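You operate a simulated robot arm through the tools that you are given. There is no shell and no other tool. Be economical: measure what you need, move in short steps, check, and stop when the job is done.

You are at the controls of a simulated robot arm. One attempt, no reset.

Task
Fetch the purple filter and stand it on top of the white gasket.

Only the result counts: the job must be done as asked and must still hold three seconds after the hand-in. Knocking over, shifting, dropping, spilling or breaking anything else fails it.

Robot
A 7-joint arm with a two-finger parallel gripper, fixed in place. Base frame: the origin is at the foot of the arm, x ahead of it, y to its left, z up; the work surface is at about z = 80. Lengths are in cm, angles in degrees, forces in N, time in s.
With the tool pointing down near the work surface it reaches from about 30 to 70 cm from the base axis. Its first joint turns from -66.0 to 66.0 degrees. Payload 1.57 kg.
The tool frame sits at the grasp point between the pads (the TCP): z along the fingers, y along the line on which they close. The tips reach 3 cm beyond it. The gripper opens to 11 cm. The fingers are 2.4 cm wide and 1.2 cm thick; the gripper's body (4.8 by 11.2 cm) begins 7.8 cm behind the TCP.
Orientation is that of the tool frame in the base frame, as [roll, pitch, yaw] about the fixed x, y, z axes, in that order (R = Rz(yaw) Ry(pitch) Rx(roll)). With the fingers straight down and closing along the base's y, the tool's x points along the base's -x, its y along +y and its z along -z.

Tools
- The arm moves only by the tool nudge_tool. Its argument "commands" is a list of rows, each an object (a shift or turn left out is 0, a gripper value left out holds the last) with "angular": the turn, a rotation vector about the base's x, y, z in degrees, a list of three; "translation": the shift along the base's x, y, z in cm, a list of three; "gripper": the opening, from 0 (shut) to 1 (fully open). In form: [{"angular": [rx, ry, rz], "translation": [tx, ty, tz], "gripper": gripper}, ...]. A call has 1 to 20 rows; each row shifts and turns the commanded pose from where the row before left it. Rows are played at 5 a second. More than 5 cm and 8.6 degrees between two rows, or a gripper value outside its range, and nothing of the call is played. Where a pose cannot be reached the arm comes as near as it can. A force on the tool above 40 N (or 10 N above the force at the start of the call, whichever is more), or a blocked arm, ends the call early, and 0.2 s more pass. Each finger travels about 10.8 cm/s and halts on what it meets, pressing with about 24 N; the grip force reading is that of the motor and also rises with nothing between the fingers. The clock runs only during rows and for 0.2 s after the last one: add rows that do not move to give the fingers time. The reply holds the time, the measured pose of the TCP, the force on the tool along the base axes, the opening and the grip force, in the units named above and with some noise, and new pictures: "views" is both (left out), scene, wrist or none.
- Cameras (640 x 400 px; columns grow to the right, rows downward): "scene" is fixed at [14.91, -37.96, 141.43]; the picture's right is [0.90, -0.43, 0.00], its down [-0.20, -0.42, -0.88] and it looks along [0.38, 0.80, -0.47] (base axes); focal length 312 px, centre (320, 200). "wrist" rides on the gripper at [7, 1.6, -14.1] in the tool frame; the picture's right is [-0.23, 0.97, 0.00], its down [-0.86, -0.20, -0.48] and it looks along [-0.47, -0.11, 0.88] (tool axes); focal length 222 px, centre (320, 200). There is no depth. A picture from a camera that has moved, and an enlarged one, comes with that camera's place and axes in the base frame and with its lens.
- close_up(camera, box): a new picture of the part [left, top, right, bottom] of that camera's present view, enlarged. The clock stands still meanwhile.
- close_job(): hands the job in; it is judged then, once.

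Work in short steps. Places have to be worked out from the pictures, the camera data and where the tool is seen: move nearer, look again, correct. Check each grasp and each placing, and mend what went wrong. You have 90 turns and 200 pictures in all, those below and enlarged ones among them. Open the gripper and draw the arm clear of the work before you hand the job in, unless the task says otherwise; then end with one line.

The tools are called after ">>>" as a command line: name --argument value ..., lists and objects as JSON in quotes. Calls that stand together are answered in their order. nudge_tool: Moves the arm, as the interface text tells. Its arguments: {"type":"object","properties":{"commands":{"type":"array"},"views":{"type":"string","enum":["both","scene","wrist","none"]}},"required":["commands"]} The other tools are called the same way: close_up (camera, box) takes an enlarged picture of a part of a camera's view; close_job () hands the job in.

At the start:

```text
clock: 0.0
ee_pos: [38.51, 28.18, 108.06]
orientation: [-180.0, 0.0, -180.0]
force: [0.8, -0.6, 0.9]
opening: 10.99
finger_force: 0.0
```

scene: 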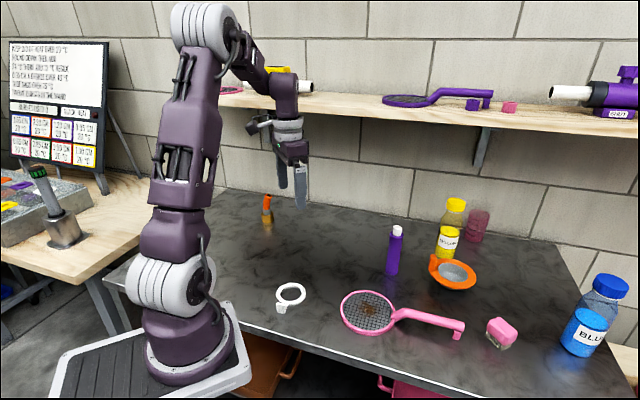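
wrist: 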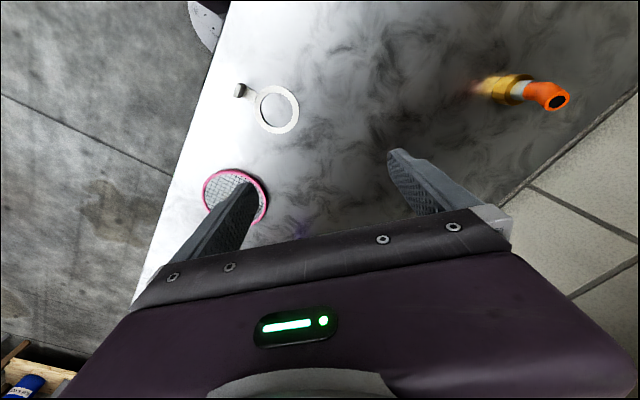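

I'll look closely at the candidates: the purple cylinder on the table, the purple items on the shelf, and the white ring.

>>> close_up --camera "scene" --box '[340, 180, 500, 280]'

>>> close_up --camera "scene" --box '[240, 260, 368, 340]'

>>> close_up --camera "scene" --box '[360, 40, 640, 215]'

>>> close_up --camera "scene" --box '[0, 30, 140, 200]'

```text
4.00 times, centred on (420, 230) of scene
camera zoom: at [14.91, -37.96, 141.43], right [0.9, -0.43, 0.0], down [-0.2, -0.42, -0.88], along [0.38, 0.8, -0.47], focal length 1249 px, centre (-80, 80)
```

zoom: 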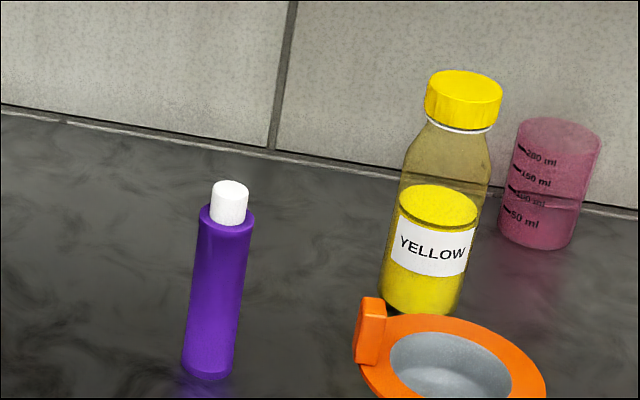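

```text
5.00 times, centred on (304, 300) of scene
camera zoom: at [14.91, -37.96, 141.43], right [0.9, -0.43, 0.0], down [-0.2, -0.42, -0.88], along [0.38, 0.8, -0.47], focal length 1561 px, centre (400, -300)
```

zoom: 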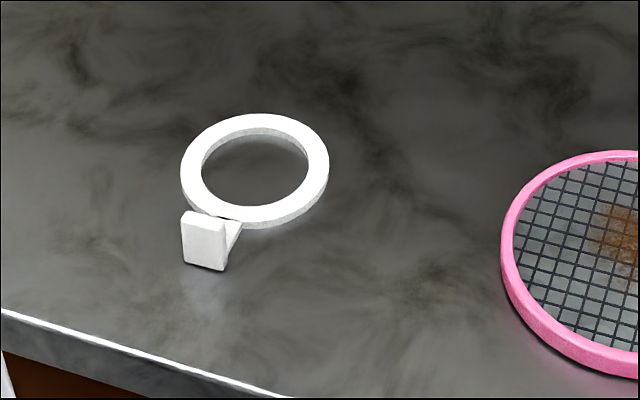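

```text
2.29 times, centred on (500, 128) of scene
camera zoom: at [14.91, -37.96, 141.43], right [0.9, -0.43, 0.0], down [-0.2, -0.42, -0.88], along [0.38, 0.8, -0.47], focal length 714 px, centre (-91, 366)
```

zoom: 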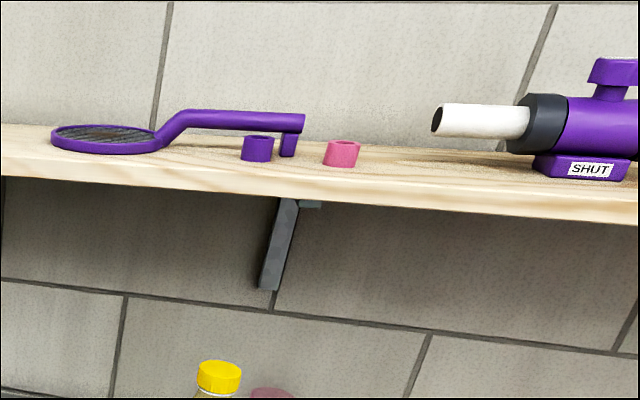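

```text
2.35 times, centred on (70, 115) of scene
camera zoom: at [14.91, -37.96, 141.43], right [0.9, -0.43, 0.0], down [-0.2, -0.42, -0.88], along [0.38, 0.8, -0.47], focal length 734 px, centre (908, 400)
```

zoom: 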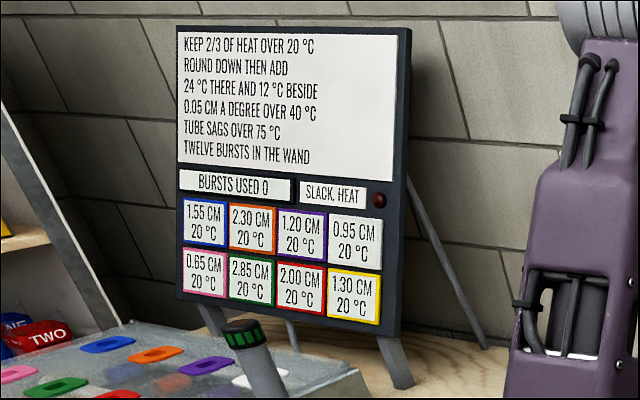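

The board hints at extra mechanics. I'll look at the left table, the board and the rest of the objects before deciding which item is the filter.

>>> close_up --camera "scene" --box '[0, 150, 140, 300]'

>>> close_up --camera "scene" --box '[320, 250, 640, 400]'

>>> close_up --camera "scene" --box '[200, 60, 340, 240]'

>>> close_up --camera "wrist" --box '[180, 0, 640, 260]'

```text
2.67 times, centred on (70, 225) of scene
camera zoom: at [14.91, -37.96, 141.43], right [0.9, -0.43, 0.0], down [-0.2, -0.42, -0.88], along [0.38, 0.8, -0.47], focal length 832 px, centre (987, 133)
```

zoom: 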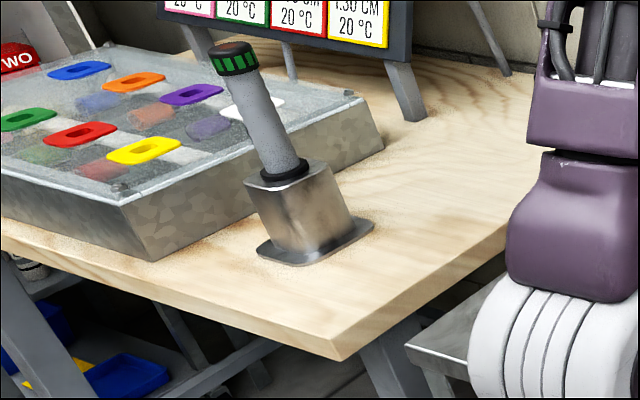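

```text
2.00 times, centred on (480, 325) of scene
camera zoom: at [14.91, -37.96, 141.43], right [0.9, -0.43, 0.0], down [-0.2, -0.42, -0.88], along [0.38, 0.8, -0.47], focal length 624 px, centre (0, -50)
```

zoom: 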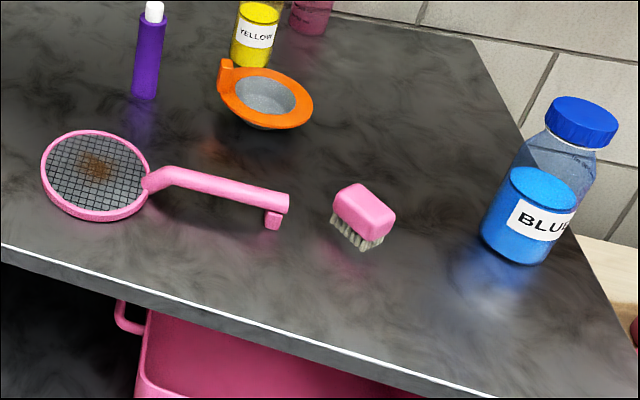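

```text
2.22 times, centred on (270, 150) of scene
camera zoom: at [14.91, -37.96, 141.43], right [0.9, -0.43, 0.0], down [-0.2, -0.42, -0.88], along [0.38, 0.8, -0.47], focal length 694 px, centre (431, 311)
```

zoom: 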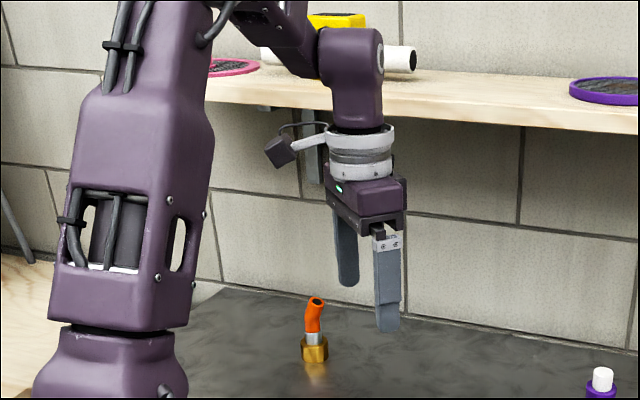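

```text
1.39 times, centred on (410, 130) of wrist
camera zoom: at [31.52, 29.6, 122.21], right [0.23, 0.97, 0.0], down [0.86, -0.2, 0.48], along [0.47, -0.11, -0.88], focal length 309 px, centre (195, 297)
```

zoom: 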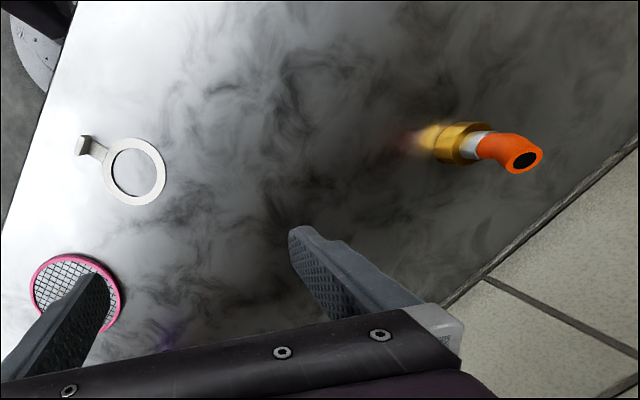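

The left table and the shelf are both out of reach. That leaves the purple cylinder near (64,17) and the white ring near (34.5,21) as the likely filter and gasket, so I'll inspect both more closely.

>>> close_up --camera "wrist" --box '[220, 70, 316, 140]'

>>> close_up --camera "scene" --box '[376, 218, 416, 284]'

>>> close_up --camera "scene" --box '[266, 276, 314, 320]'

```text
5.71 times, centred on (268, 105) of wrist
camera zoom: at [31.52, 29.6, 122.21], right [0.23, 0.97, 0.0], down [0.86, -0.2, 0.48], along [0.47, -0.11, -0.88], focal length 1269 px, centre (617, 743)
```

zoom: 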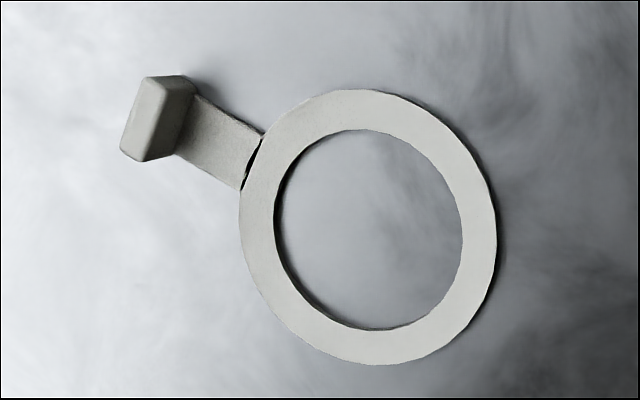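

```text
6.06 times, centred on (396, 251) of scene
camera zoom: at [14.91, -37.96, 141.43], right [0.9, -0.43, 0.0], down [-0.2, -0.42, -0.88], along [0.38, 0.8, -0.47], focal length 1892 px, centre (-141, -109)
```

zoom: 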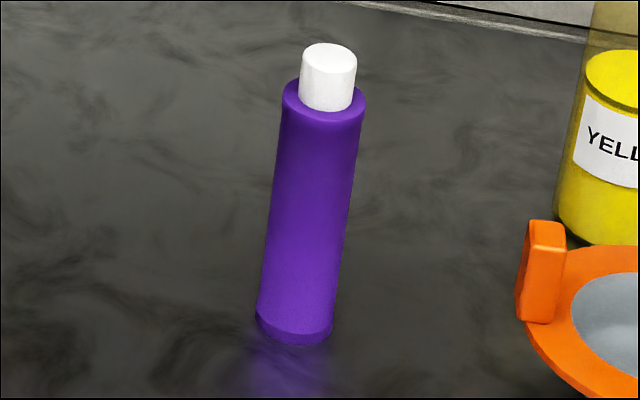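

```text
9.09 times, centred on (290, 298) of scene
camera zoom: at [14.91, -37.96, 141.43], right [0.9, -0.43, 0.0], down [-0.2, -0.42, -0.88], along [0.38, 0.8, -0.47], focal length 2838 px, centre (593, -691)
```

zoom: 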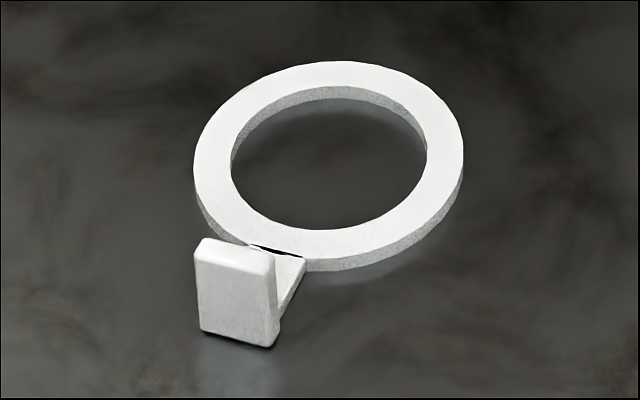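

I take the purple cylinder (about 3.7 cm across, base near (64.4,17.2), body top z≈93, cap z≈95.5) as the filter. The white ring (outer about 7.8, hole about 5.7) is the gasket. The filter is narrower than the hole, so it has to balance on the band. I'll move toward the filter at safe height and look again.

>>> nudge_tool --commands '[{"translation": [3.5, -2.8, 0]}, {"translation": [3.5, -2.8, 0]}, {"translation": [3.5, -2.8, 0]}, {"translation": [3.5, -2.6, 0]}, {}]'

```text
clock: 1.2
ee_pos: [52.46, 17.14, 107.84]
orientation: [180.0, 0.0, -179.9]
force: [0.2, -0.1, -0.2]
opening: 11.01
finger_force: 0.2
camera wrist: at [45.51, 18.62, 122.14], right [0.23, 0.97, 0.0], down [0.86, -0.2, 0.48], along [0.47, -0.11, -0.88], focal length 222 px, centre (320, 200)
```

scene: 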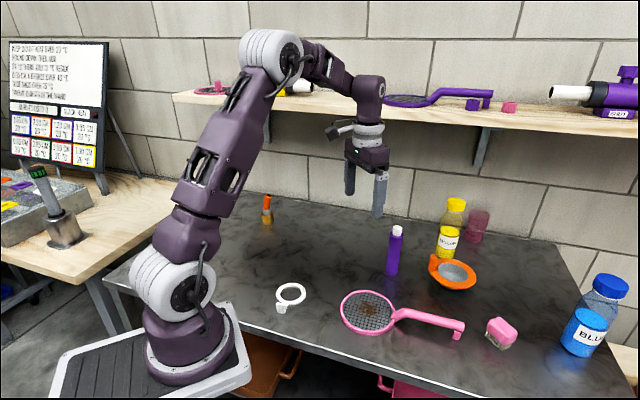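
wrist: 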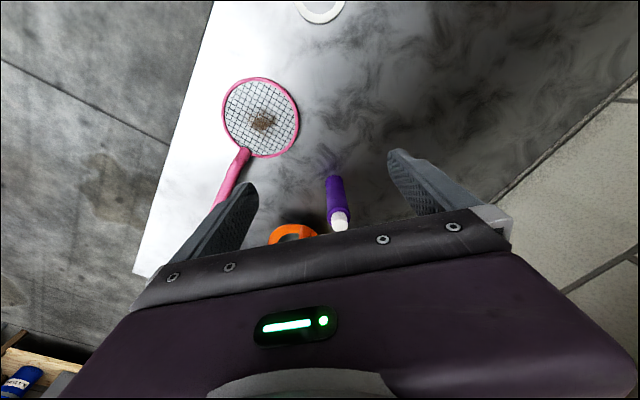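

The wrist view agrees with the filter base near (64,17). I'll zoom to refine that.

>>> close_up --camera "wrist" --box '[300, 160, 380, 240]'

```text
5.00 times, centred on (340, 200) of wrist
camera zoom: at [45.51, 18.62, 122.14], right [0.23, 0.97, 0.0], down [0.86, -0.2, 0.48], along [0.47, -0.11, -0.88], focal length 1111 px, centre (220, 200)
```

zoom: 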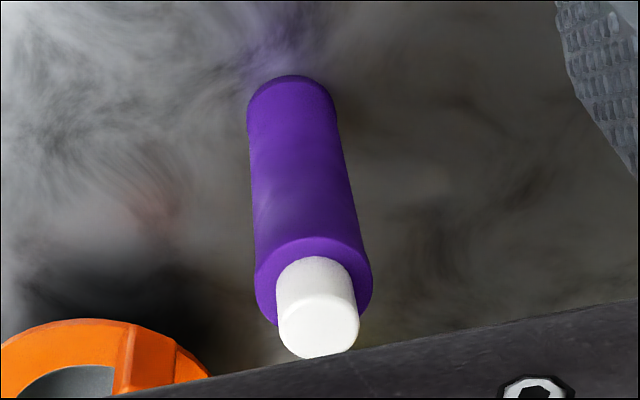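

The filter axis is at (64.5,17.1). I'll move above it and descend partway.

>>> nudge_tool --commands '[{"translation": [4, 0, 0]}, {"translation": [4, 0, 0]}, {"translation": [4, 0, 0]}, {}, {"translation": [0, 0, -3.5]}, {"translation": [0, 0, -3.5]}, {"translation": [0, 0, -3.5]}, {}]'

>>> close_up --camera "scene" --box '[340, 160, 468, 290]'

```text
clock: 3.0
ee_pos: [63.53, 17.24, 97.41]
orientation: [-180.0, 0.0, -180.0]
force: [0.6, -0.1, -0.8]
opening: 10.98
finger_force: 0.1
out of reach, approached as far as the arm can: row 3
camera wrist: at [56.46, 18.74, 111.64], right [0.23, 0.97, 0.0], down [0.86, -0.2, 0.48], along [0.47, -0.11, -0.88], focal length 222 px, centre (320, 200)
```

scene: 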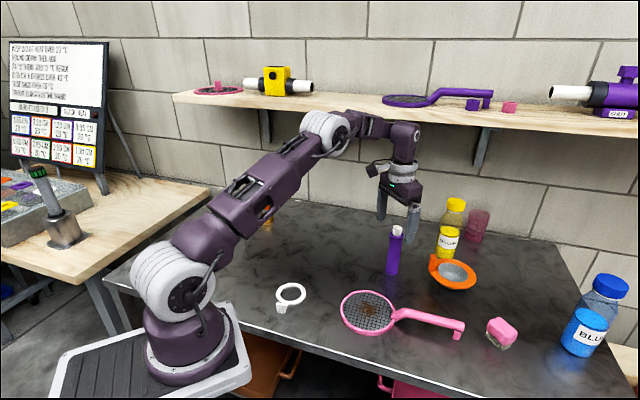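
wrist: 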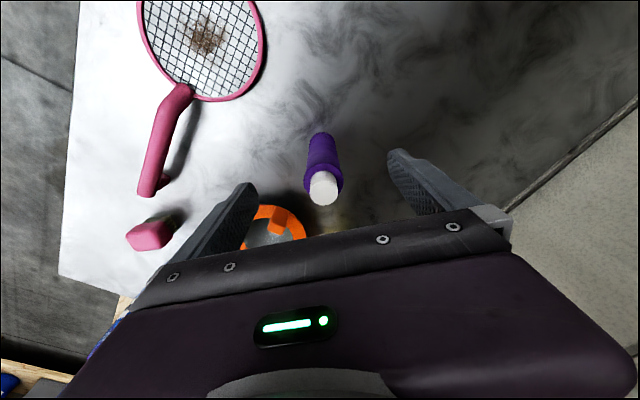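

```text
3.08 times, centred on (404, 225) of scene
camera zoom: at [14.91, -37.96, 141.43], right [0.9, -0.43, 0.0], down [-0.2, -0.42, -0.88], along [0.38, 0.8, -0.47], focal length 960 px, centre (62, 123)
```

zoom: 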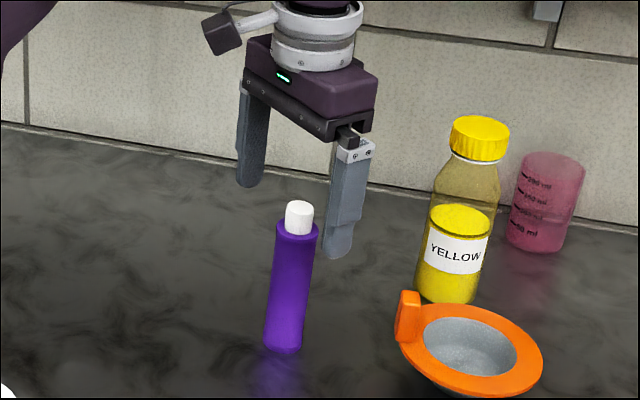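

The filter cap is centred between the fingers in y, and it sits about 0.5–0.8 cm farther in x. I'll descend to grasp height while nudging x.

>>> nudge_tool --commands '[{"translation": [0.3, 0, -2.5]}, {"translation": [0.3, 0, -2.5]}, {"translation": [0.1, 0, -2.6]}, {}]'

>>> close_up --camera "scene" --box '[340, 170, 468, 290]'

```text
clock: 4.0
ee_pos: [64.15, 17.1, 89.83]
orientation: [-180.0, 0.0, 180.0]
force: [-1.5, 0.1, 0.0]
opening: 11.0
finger_force: 0.1
camera wrist: at [57.21, 18.63, 104.11], right [0.23, 0.97, 0.0], down [0.85, -0.2, 0.48], along [0.47, -0.11, -0.88], focal length 222 px, centre (320, 200)
```

scene: 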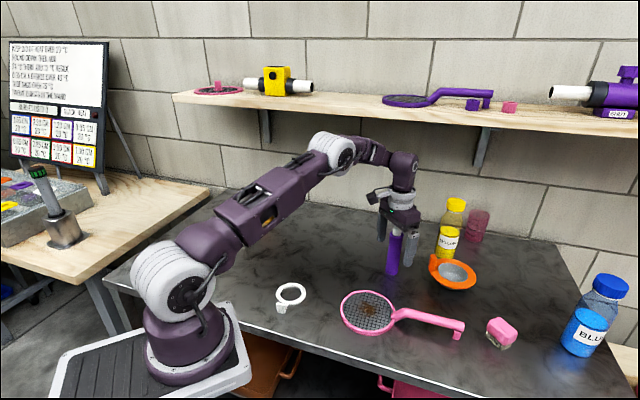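
wrist: 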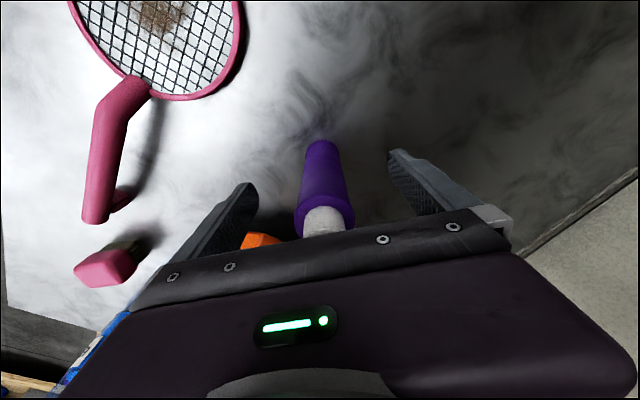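

```text
3.33 times, centred on (404, 230) of scene
camera zoom: at [14.91, -37.96, 141.43], right [0.9, -0.43, 0.0], down [-0.2, -0.42, -0.88], along [0.38, 0.8, -0.47], focal length 1041 px, centre (40, 100)
```

zoom: 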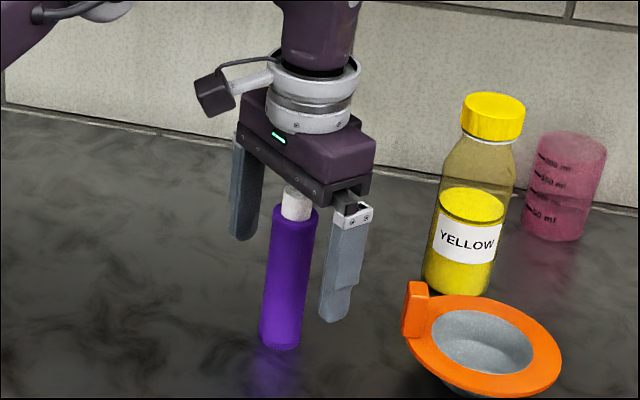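

It's positioned well, so I'll close in two stages.

>>> nudge_tool --commands '[{"gripper": 0.42}, {"gripper": 0.42}, {"gripper": 0.36}, {"gripper": 0.3}, {"gripper": 0.2}, {}, {}]' --views "both"

>>> close_up --camera "scene" --box '[340, 170, 468, 290]'

```text
clock: 5.6
ee_pos: [64.28, 17.13, 89.78]
orientation: [180.0, 0.0, 180.0]
force: [0.4, 0.1, -0.4]
opening: 3.59
finger_force: 24.0
camera wrist: at [57.21, 18.63, 104.13], right [0.23, 0.97, 0.0], down [0.86, -0.2, 0.48], along [0.47, -0.11, -0.88], focal length 222 px, centre (320, 200)
```

scene: 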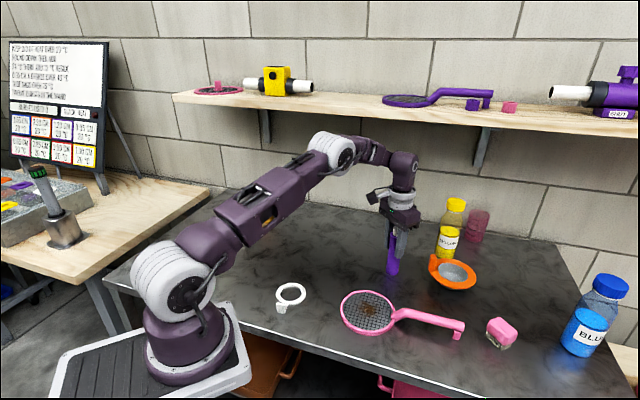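
wrist: 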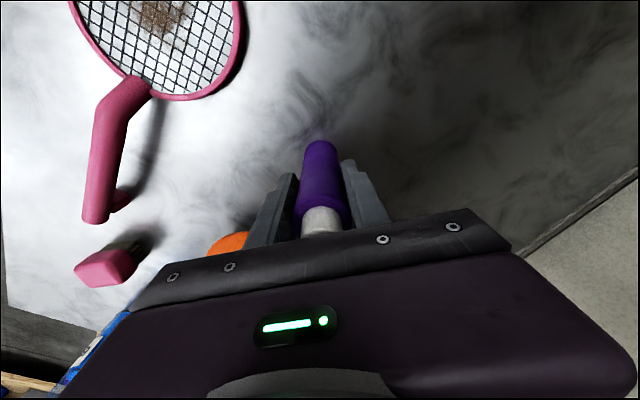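

```text
3.33 times, centred on (404, 230) of scene
camera zoom: at [14.91, -37.96, 141.43], right [0.9, -0.43, 0.0], down [-0.2, -0.42, -0.88], along [0.38, 0.8, -0.47], focal length 1041 px, centre (40, 100)
```

zoom: 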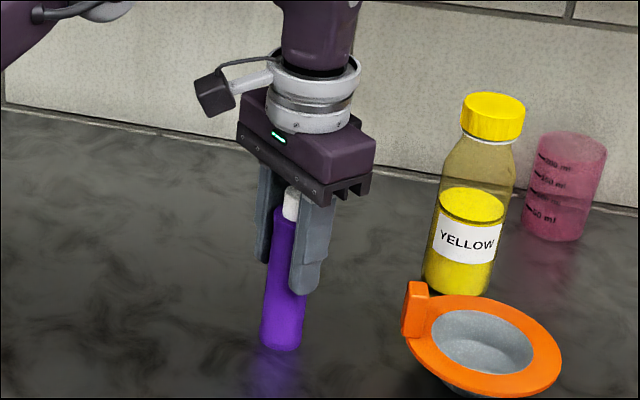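

Gripped at 3.59 cm. The base is 9.78 below the TCP. I'll lift, then carry it toward the ring and check the grip on the way.

>>> nudge_tool --commands '[{"translation": [0, 0, 2]}, {"translation": [0, 0, 3]}, {"translation": [0, 0, 3]}, {"translation": [-2, 0, 3]}, {"translation": [-3.5, 0.4, 0]}, {"translation": [-3.5, 0.5, 0]}, {"translation": [-3.5, 0.5, 0]}, {}]'

```text
clock: 7.4
ee_pos: [51.69, 18.53, 101.02]
orientation: [-180.0, 0.0, 179.9]
force: [-0.2, 0.1, 0.1]
opening: 3.62
finger_force: 23.8
camera wrist: at [44.68, 19.98, 115.13], right [0.23, 0.97, 0.0], down [0.85, -0.2, 0.48], along [0.47, -0.11, -0.88], focal length 222 px, centre (320, 200)
```

scene: 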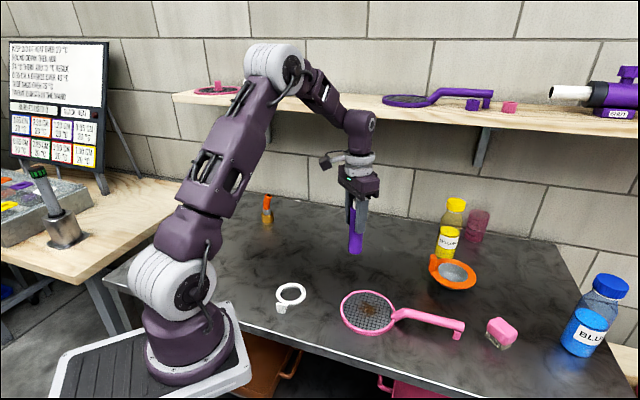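
wrist: 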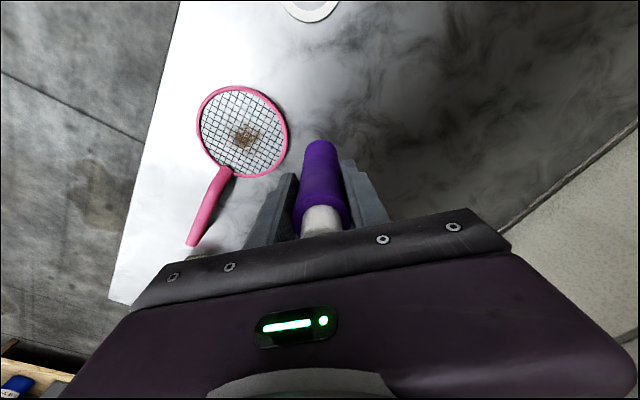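

It's held firmly and upright. I'll go on to above the ring's +x band, target about (37.4,21.2).

>>> nudge_tool --commands '[{"translation": [-3.6, 0.7, 0]}, {"translation": [-3.6, 0.7, 0]}, {"translation": [-3.6, 0.7, 0]}, {"translation": [-3.4, 0.6, 0]}, {"translation": [0, 0, -3]}, {"translation": [0, 0, -2.5]}, {}]'

>>> close_up --camera "scene" --box '[250, 200, 378, 320]'

>>> close_up --camera "wrist" --box '[220, 80, 400, 240]'

```text
clock: 9.0
ee_pos: [37.48, 21.36, 95.37]
orientation: [-179.9, 0.1, 180.0]
force: [-0.3, 0.0, -1.3]
opening: 3.54
finger_force: 24.0
camera wrist: at [30.5, 22.79, 109.66], right [0.23, 0.97, 0.0], down [0.86, -0.2, 0.48], along [0.47, -0.11, -0.88], focal length 222 px, centre (320, 200)
```

scene: 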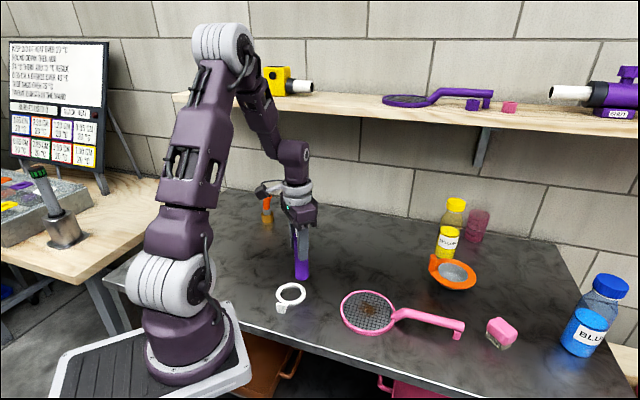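
wrist: 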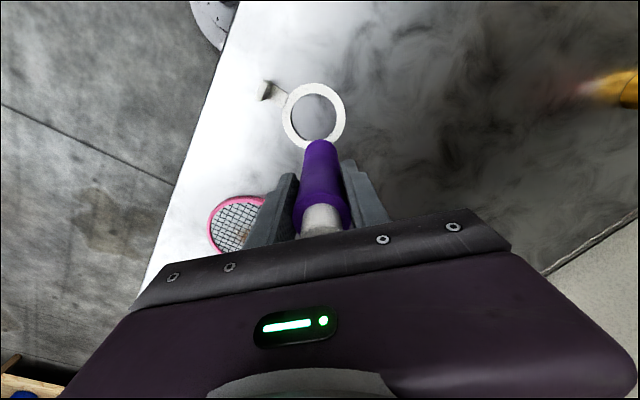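

```text
3.33 times, centred on (314, 260) of scene
camera zoom: at [14.91, -37.96, 141.43], right [0.9, -0.43, 0.0], down [-0.2, -0.42, -0.88], along [0.38, 0.8, -0.47], focal length 1041 px, centre (340, 0)
```

zoom: 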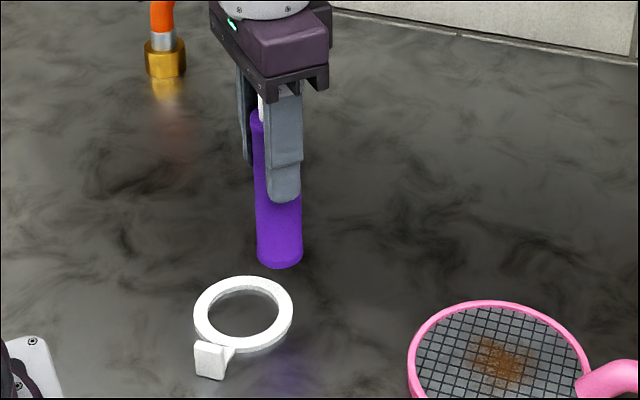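

```text
2.50 times, centred on (310, 160) of wrist
camera zoom: at [30.5, 22.79, 109.66], right [0.23, 0.97, 0.0], down [0.86, -0.2, 0.48], along [0.47, -0.11, -0.88], focal length 555 px, centre (345, 300)
```

zoom: 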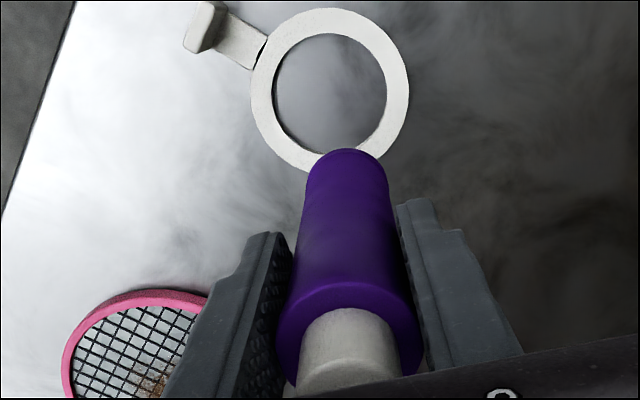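

Ring centre comes out at (34.35,21.2) and the filter axis at about (37.75,21.3). The best radius on the band is about 3.15, so I'll shift −0.25 in x and −0.1 in y, then lower to about 0.8 above the ring.

>>> nudge_tool --commands '[{"translation": [-0.25, -0.1, -1.4]}, {"translation": [0, 0, -1.4]}, {"translation": [0, 0, -1.4]}, {}, {}]' --views "none"

>>> close_up --camera "scene" --box '[266, 250, 330, 320]'

>>> close_up --camera "wrist" --box '[260, 70, 380, 170]'

```text
clock: 10.2
ee_pos: [37.28, 21.12, 91.07]
orientation: [179.9, 0.0, 179.9]
force: [-0.1, -0.3, -0.3]
opening: 3.56
finger_force: 23.5
```

```text
5.71 times, centred on (298, 285) of scene
camera zoom: at [14.91, -37.96, 141.43], right [0.9, -0.43, 0.0], down [-0.2, -0.42, -0.88], along [0.38, 0.8, -0.47], focal length 1784 px, centre (446, -286)
```

zoom: 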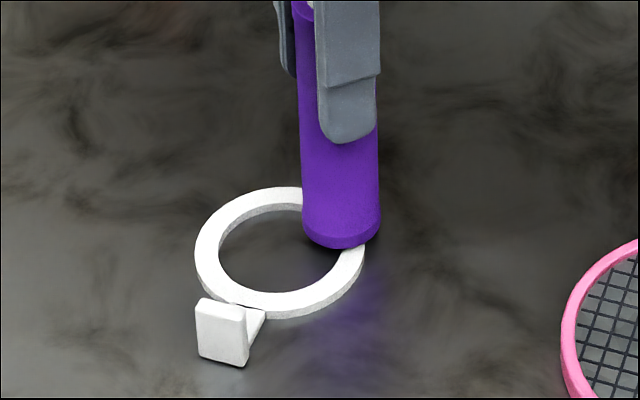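

```text
4.00 times, centred on (320, 120) of wrist
camera zoom: at [30.26, 22.64, 105.41], right [0.23, 0.97, 0.0], down [0.86, -0.2, 0.48], along [0.47, -0.11, -0.88], focal length 888 px, centre (320, 520)
```

zoom: 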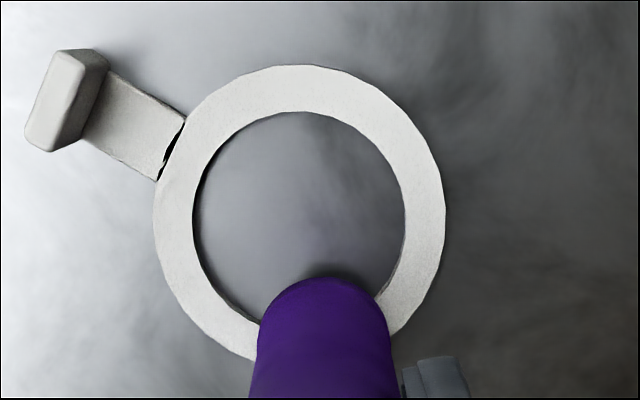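

Both views put the filter base over the band at a radius of about 3.1 and 0.1–0.5 off tangentially, which is good. I'll lower in small steps and watch the force.

>>> nudge_tool --commands '[{"translation": [0, 0, -0.25]}, {"translation": [0, 0, -0.2]}, {}, {}]' --views "none"

>>> close_up --camera "scene" --box '[276, 260, 324, 310]'

```text
clock: 11.2
ee_pos: [37.33, 21.25, 90.67]
orientation: [180.0, 0.1, 179.9]
force: [0.3, -0.2, 10.1]
opening: 3.59
finger_force: 24.6
```

```text
8.00 times, centred on (300, 285) of scene
camera zoom: at [14.9, -37.97, 141.42], right [0.9, -0.43, 0.0], down [-0.2, -0.42, -0.88], along [0.38, 0.8, -0.47], focal length 2497 px, centre (480, -480)
```

zoom: 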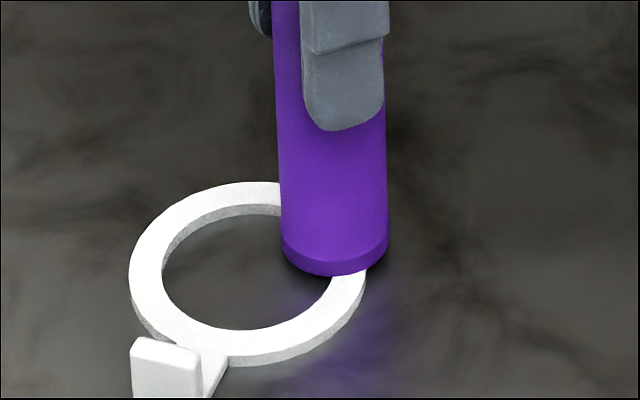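

Contact at 10 N with the base at z≈80.9. In the picture the axis is offset (3.14,0.0) from the ring centre, which is ideal. I'll ease the load slightly and check the force.

>>> nudge_tool --commands '[{"translation": [0, 0, 0.04]}, {}, {}]' --views "none"

```text
clock: 12.0
ee_pos: [37.3, 21.2, 90.67]
orientation: [179.9, 0.1, 180.0]
force: [1.3, 1.1, 1.9]
opening: 3.57
finger_force: 23.7
```

The load is now about 2 N and still in contact. I'll open the fingers gradually.

>>> nudge_tool --commands '[{"gripper": 0.33}, {"gripper": 0.34}, {"gripper": 0.36}, {"gripper": 0.38}, {"gripper": 0.42}, {}]' --views "none"

>>> close_up --camera "scene" --box '[250, 200, 350, 310]'

```text
clock: 13.4
ee_pos: [37.42, 21.15, 90.69]
orientation: [-179.9, 0.0, 179.9]
force: [-0.5, -0.5, 0.0]
opening: 4.62
finger_force: 0.0
```

```text
3.64 times, centred on (300, 255) of scene
camera zoom: at [14.91, -37.96, 141.43], right [0.9, -0.43, 0.0], down [-0.2, -0.42, -0.88], along [0.38, 0.8, -0.47], focal length 1135 px, centre (393, 0)
```

zoom: 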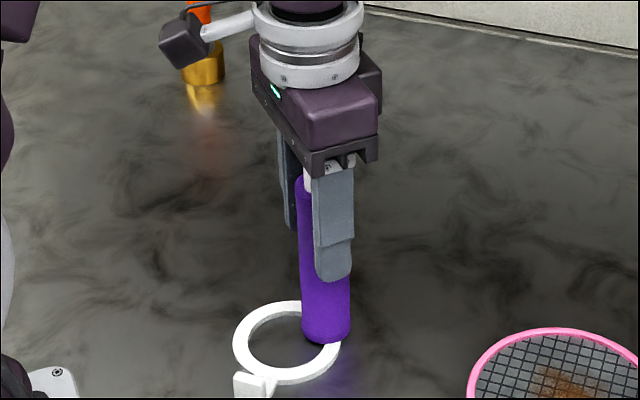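

It's upright with the fingers clear. I'll hold for a second to confirm it stands by itself before opening wider.

>>> nudge_tool --commands '[{}, {}, {"gripper": 0.5}, {"gripper": 0.6}, {"gripper": 0.8}, {"gripper": 1.0}, {}, {}]' --views "wrist"

>>> close_up --camera "scene" --box '[250, 200, 350, 310]'

```text
clock: 15.2
ee_pos: [37.34, 21.27, 90.67]
orientation: [180.0, 0.0, -180.0]
force: [-0.1, 0.2, -0.4]
opening: 10.99
finger_force: 0.0
camera wrist: at [30.24, 22.65, 105.01], right [0.23, 0.97, 0.0], down [0.86, -0.2, 0.48], along [0.47, -0.11, -0.88], focal length 222 px, centre (320, 200)
```

wrist: 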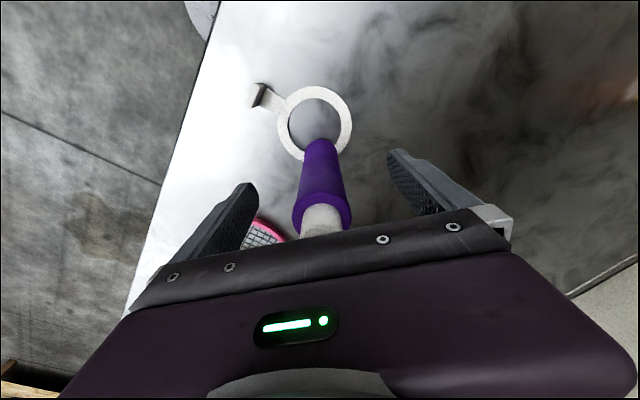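

```text
3.64 times, centred on (300, 255) of scene
camera zoom: at [14.91, -37.96, 141.43], right [0.9, -0.43, 0.0], down [-0.2, -0.42, -0.88], along [0.38, 0.8, -0.47], focal length 1135 px, centre (393, 0)
```

zoom: 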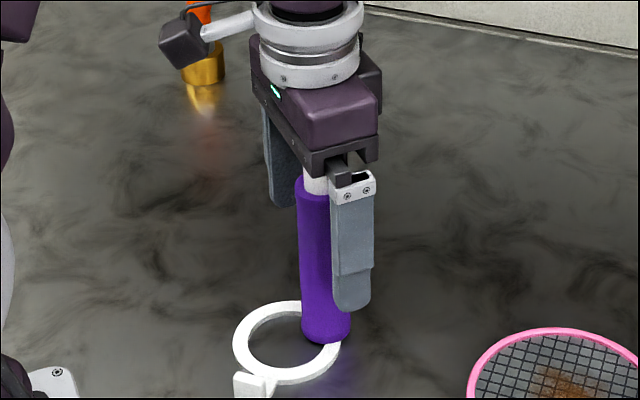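

It stands alone. I'll rise straight up, clear of the cap, then back away and check again.

>>> nudge_tool --commands '[{"translation": [0, 0, 2]}, {"translation": [0, 0, 3]}, {"translation": [0, 0, 3]}, {"translation": [0, 0, 4]}, {"translation": [0, 0, 4]}, {"translation": [0, 0, 2]}, {"translation": [2, 3, 0]}, {"translation": [2, 3, 0]}, {"translation": [2, 3, 0]}, {}, {}]'

>>> close_up --camera "scene" --box '[250, 200, 350, 310]'

```text
clock: 17.6
ee_pos: [43.23, 30.24, 108.75]
orientation: [-180.0, 0.0, 180.0]
force: [-0.1, 0.1, -0.3]
opening: 10.96
finger_force: 0.0
camera wrist: at [36.27, 31.62, 123.06], right [0.23, 0.97, 0.0], down [0.86, -0.2, 0.48], along [0.47, -0.11, -0.88], focal length 222 px, centre (320, 200)
```

scene: 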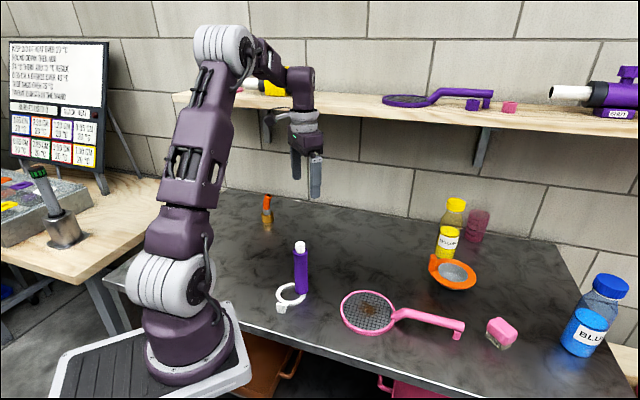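
wrist: 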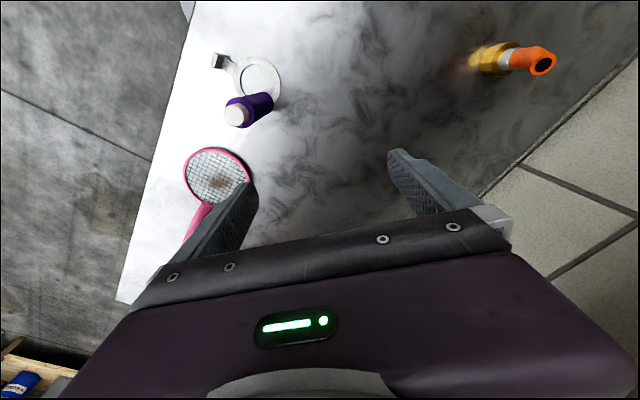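

```text
3.64 times, centred on (300, 255) of scene
camera zoom: at [14.91, -37.96, 141.43], right [0.9, -0.43, 0.0], down [-0.2, -0.42, -0.88], along [0.38, 0.8, -0.47], focal length 1135 px, centre (393, 0)
```

zoom: 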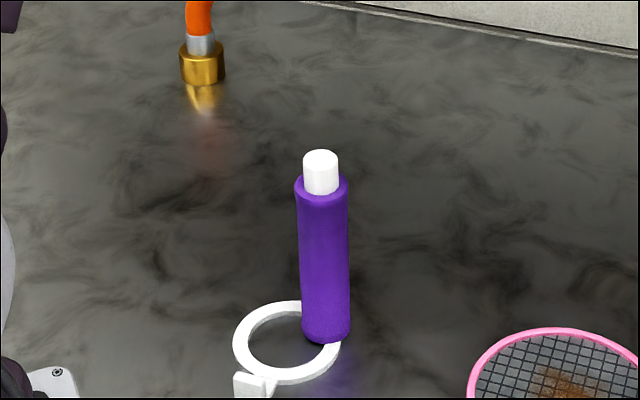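

The filter stands upright and still on the gasket's band, nothing else has moved, and the arm is clear with the gripper open. I'm handing it in.

>>> close_job

```text
The job is handed in.
```

I stood the purple filter (the capped cylinder) upright on the white gasket's band, off-centre because it is narrower than the hole; it was still standing at hand-in, with the gripper open, the arm clear and nothing else moved.
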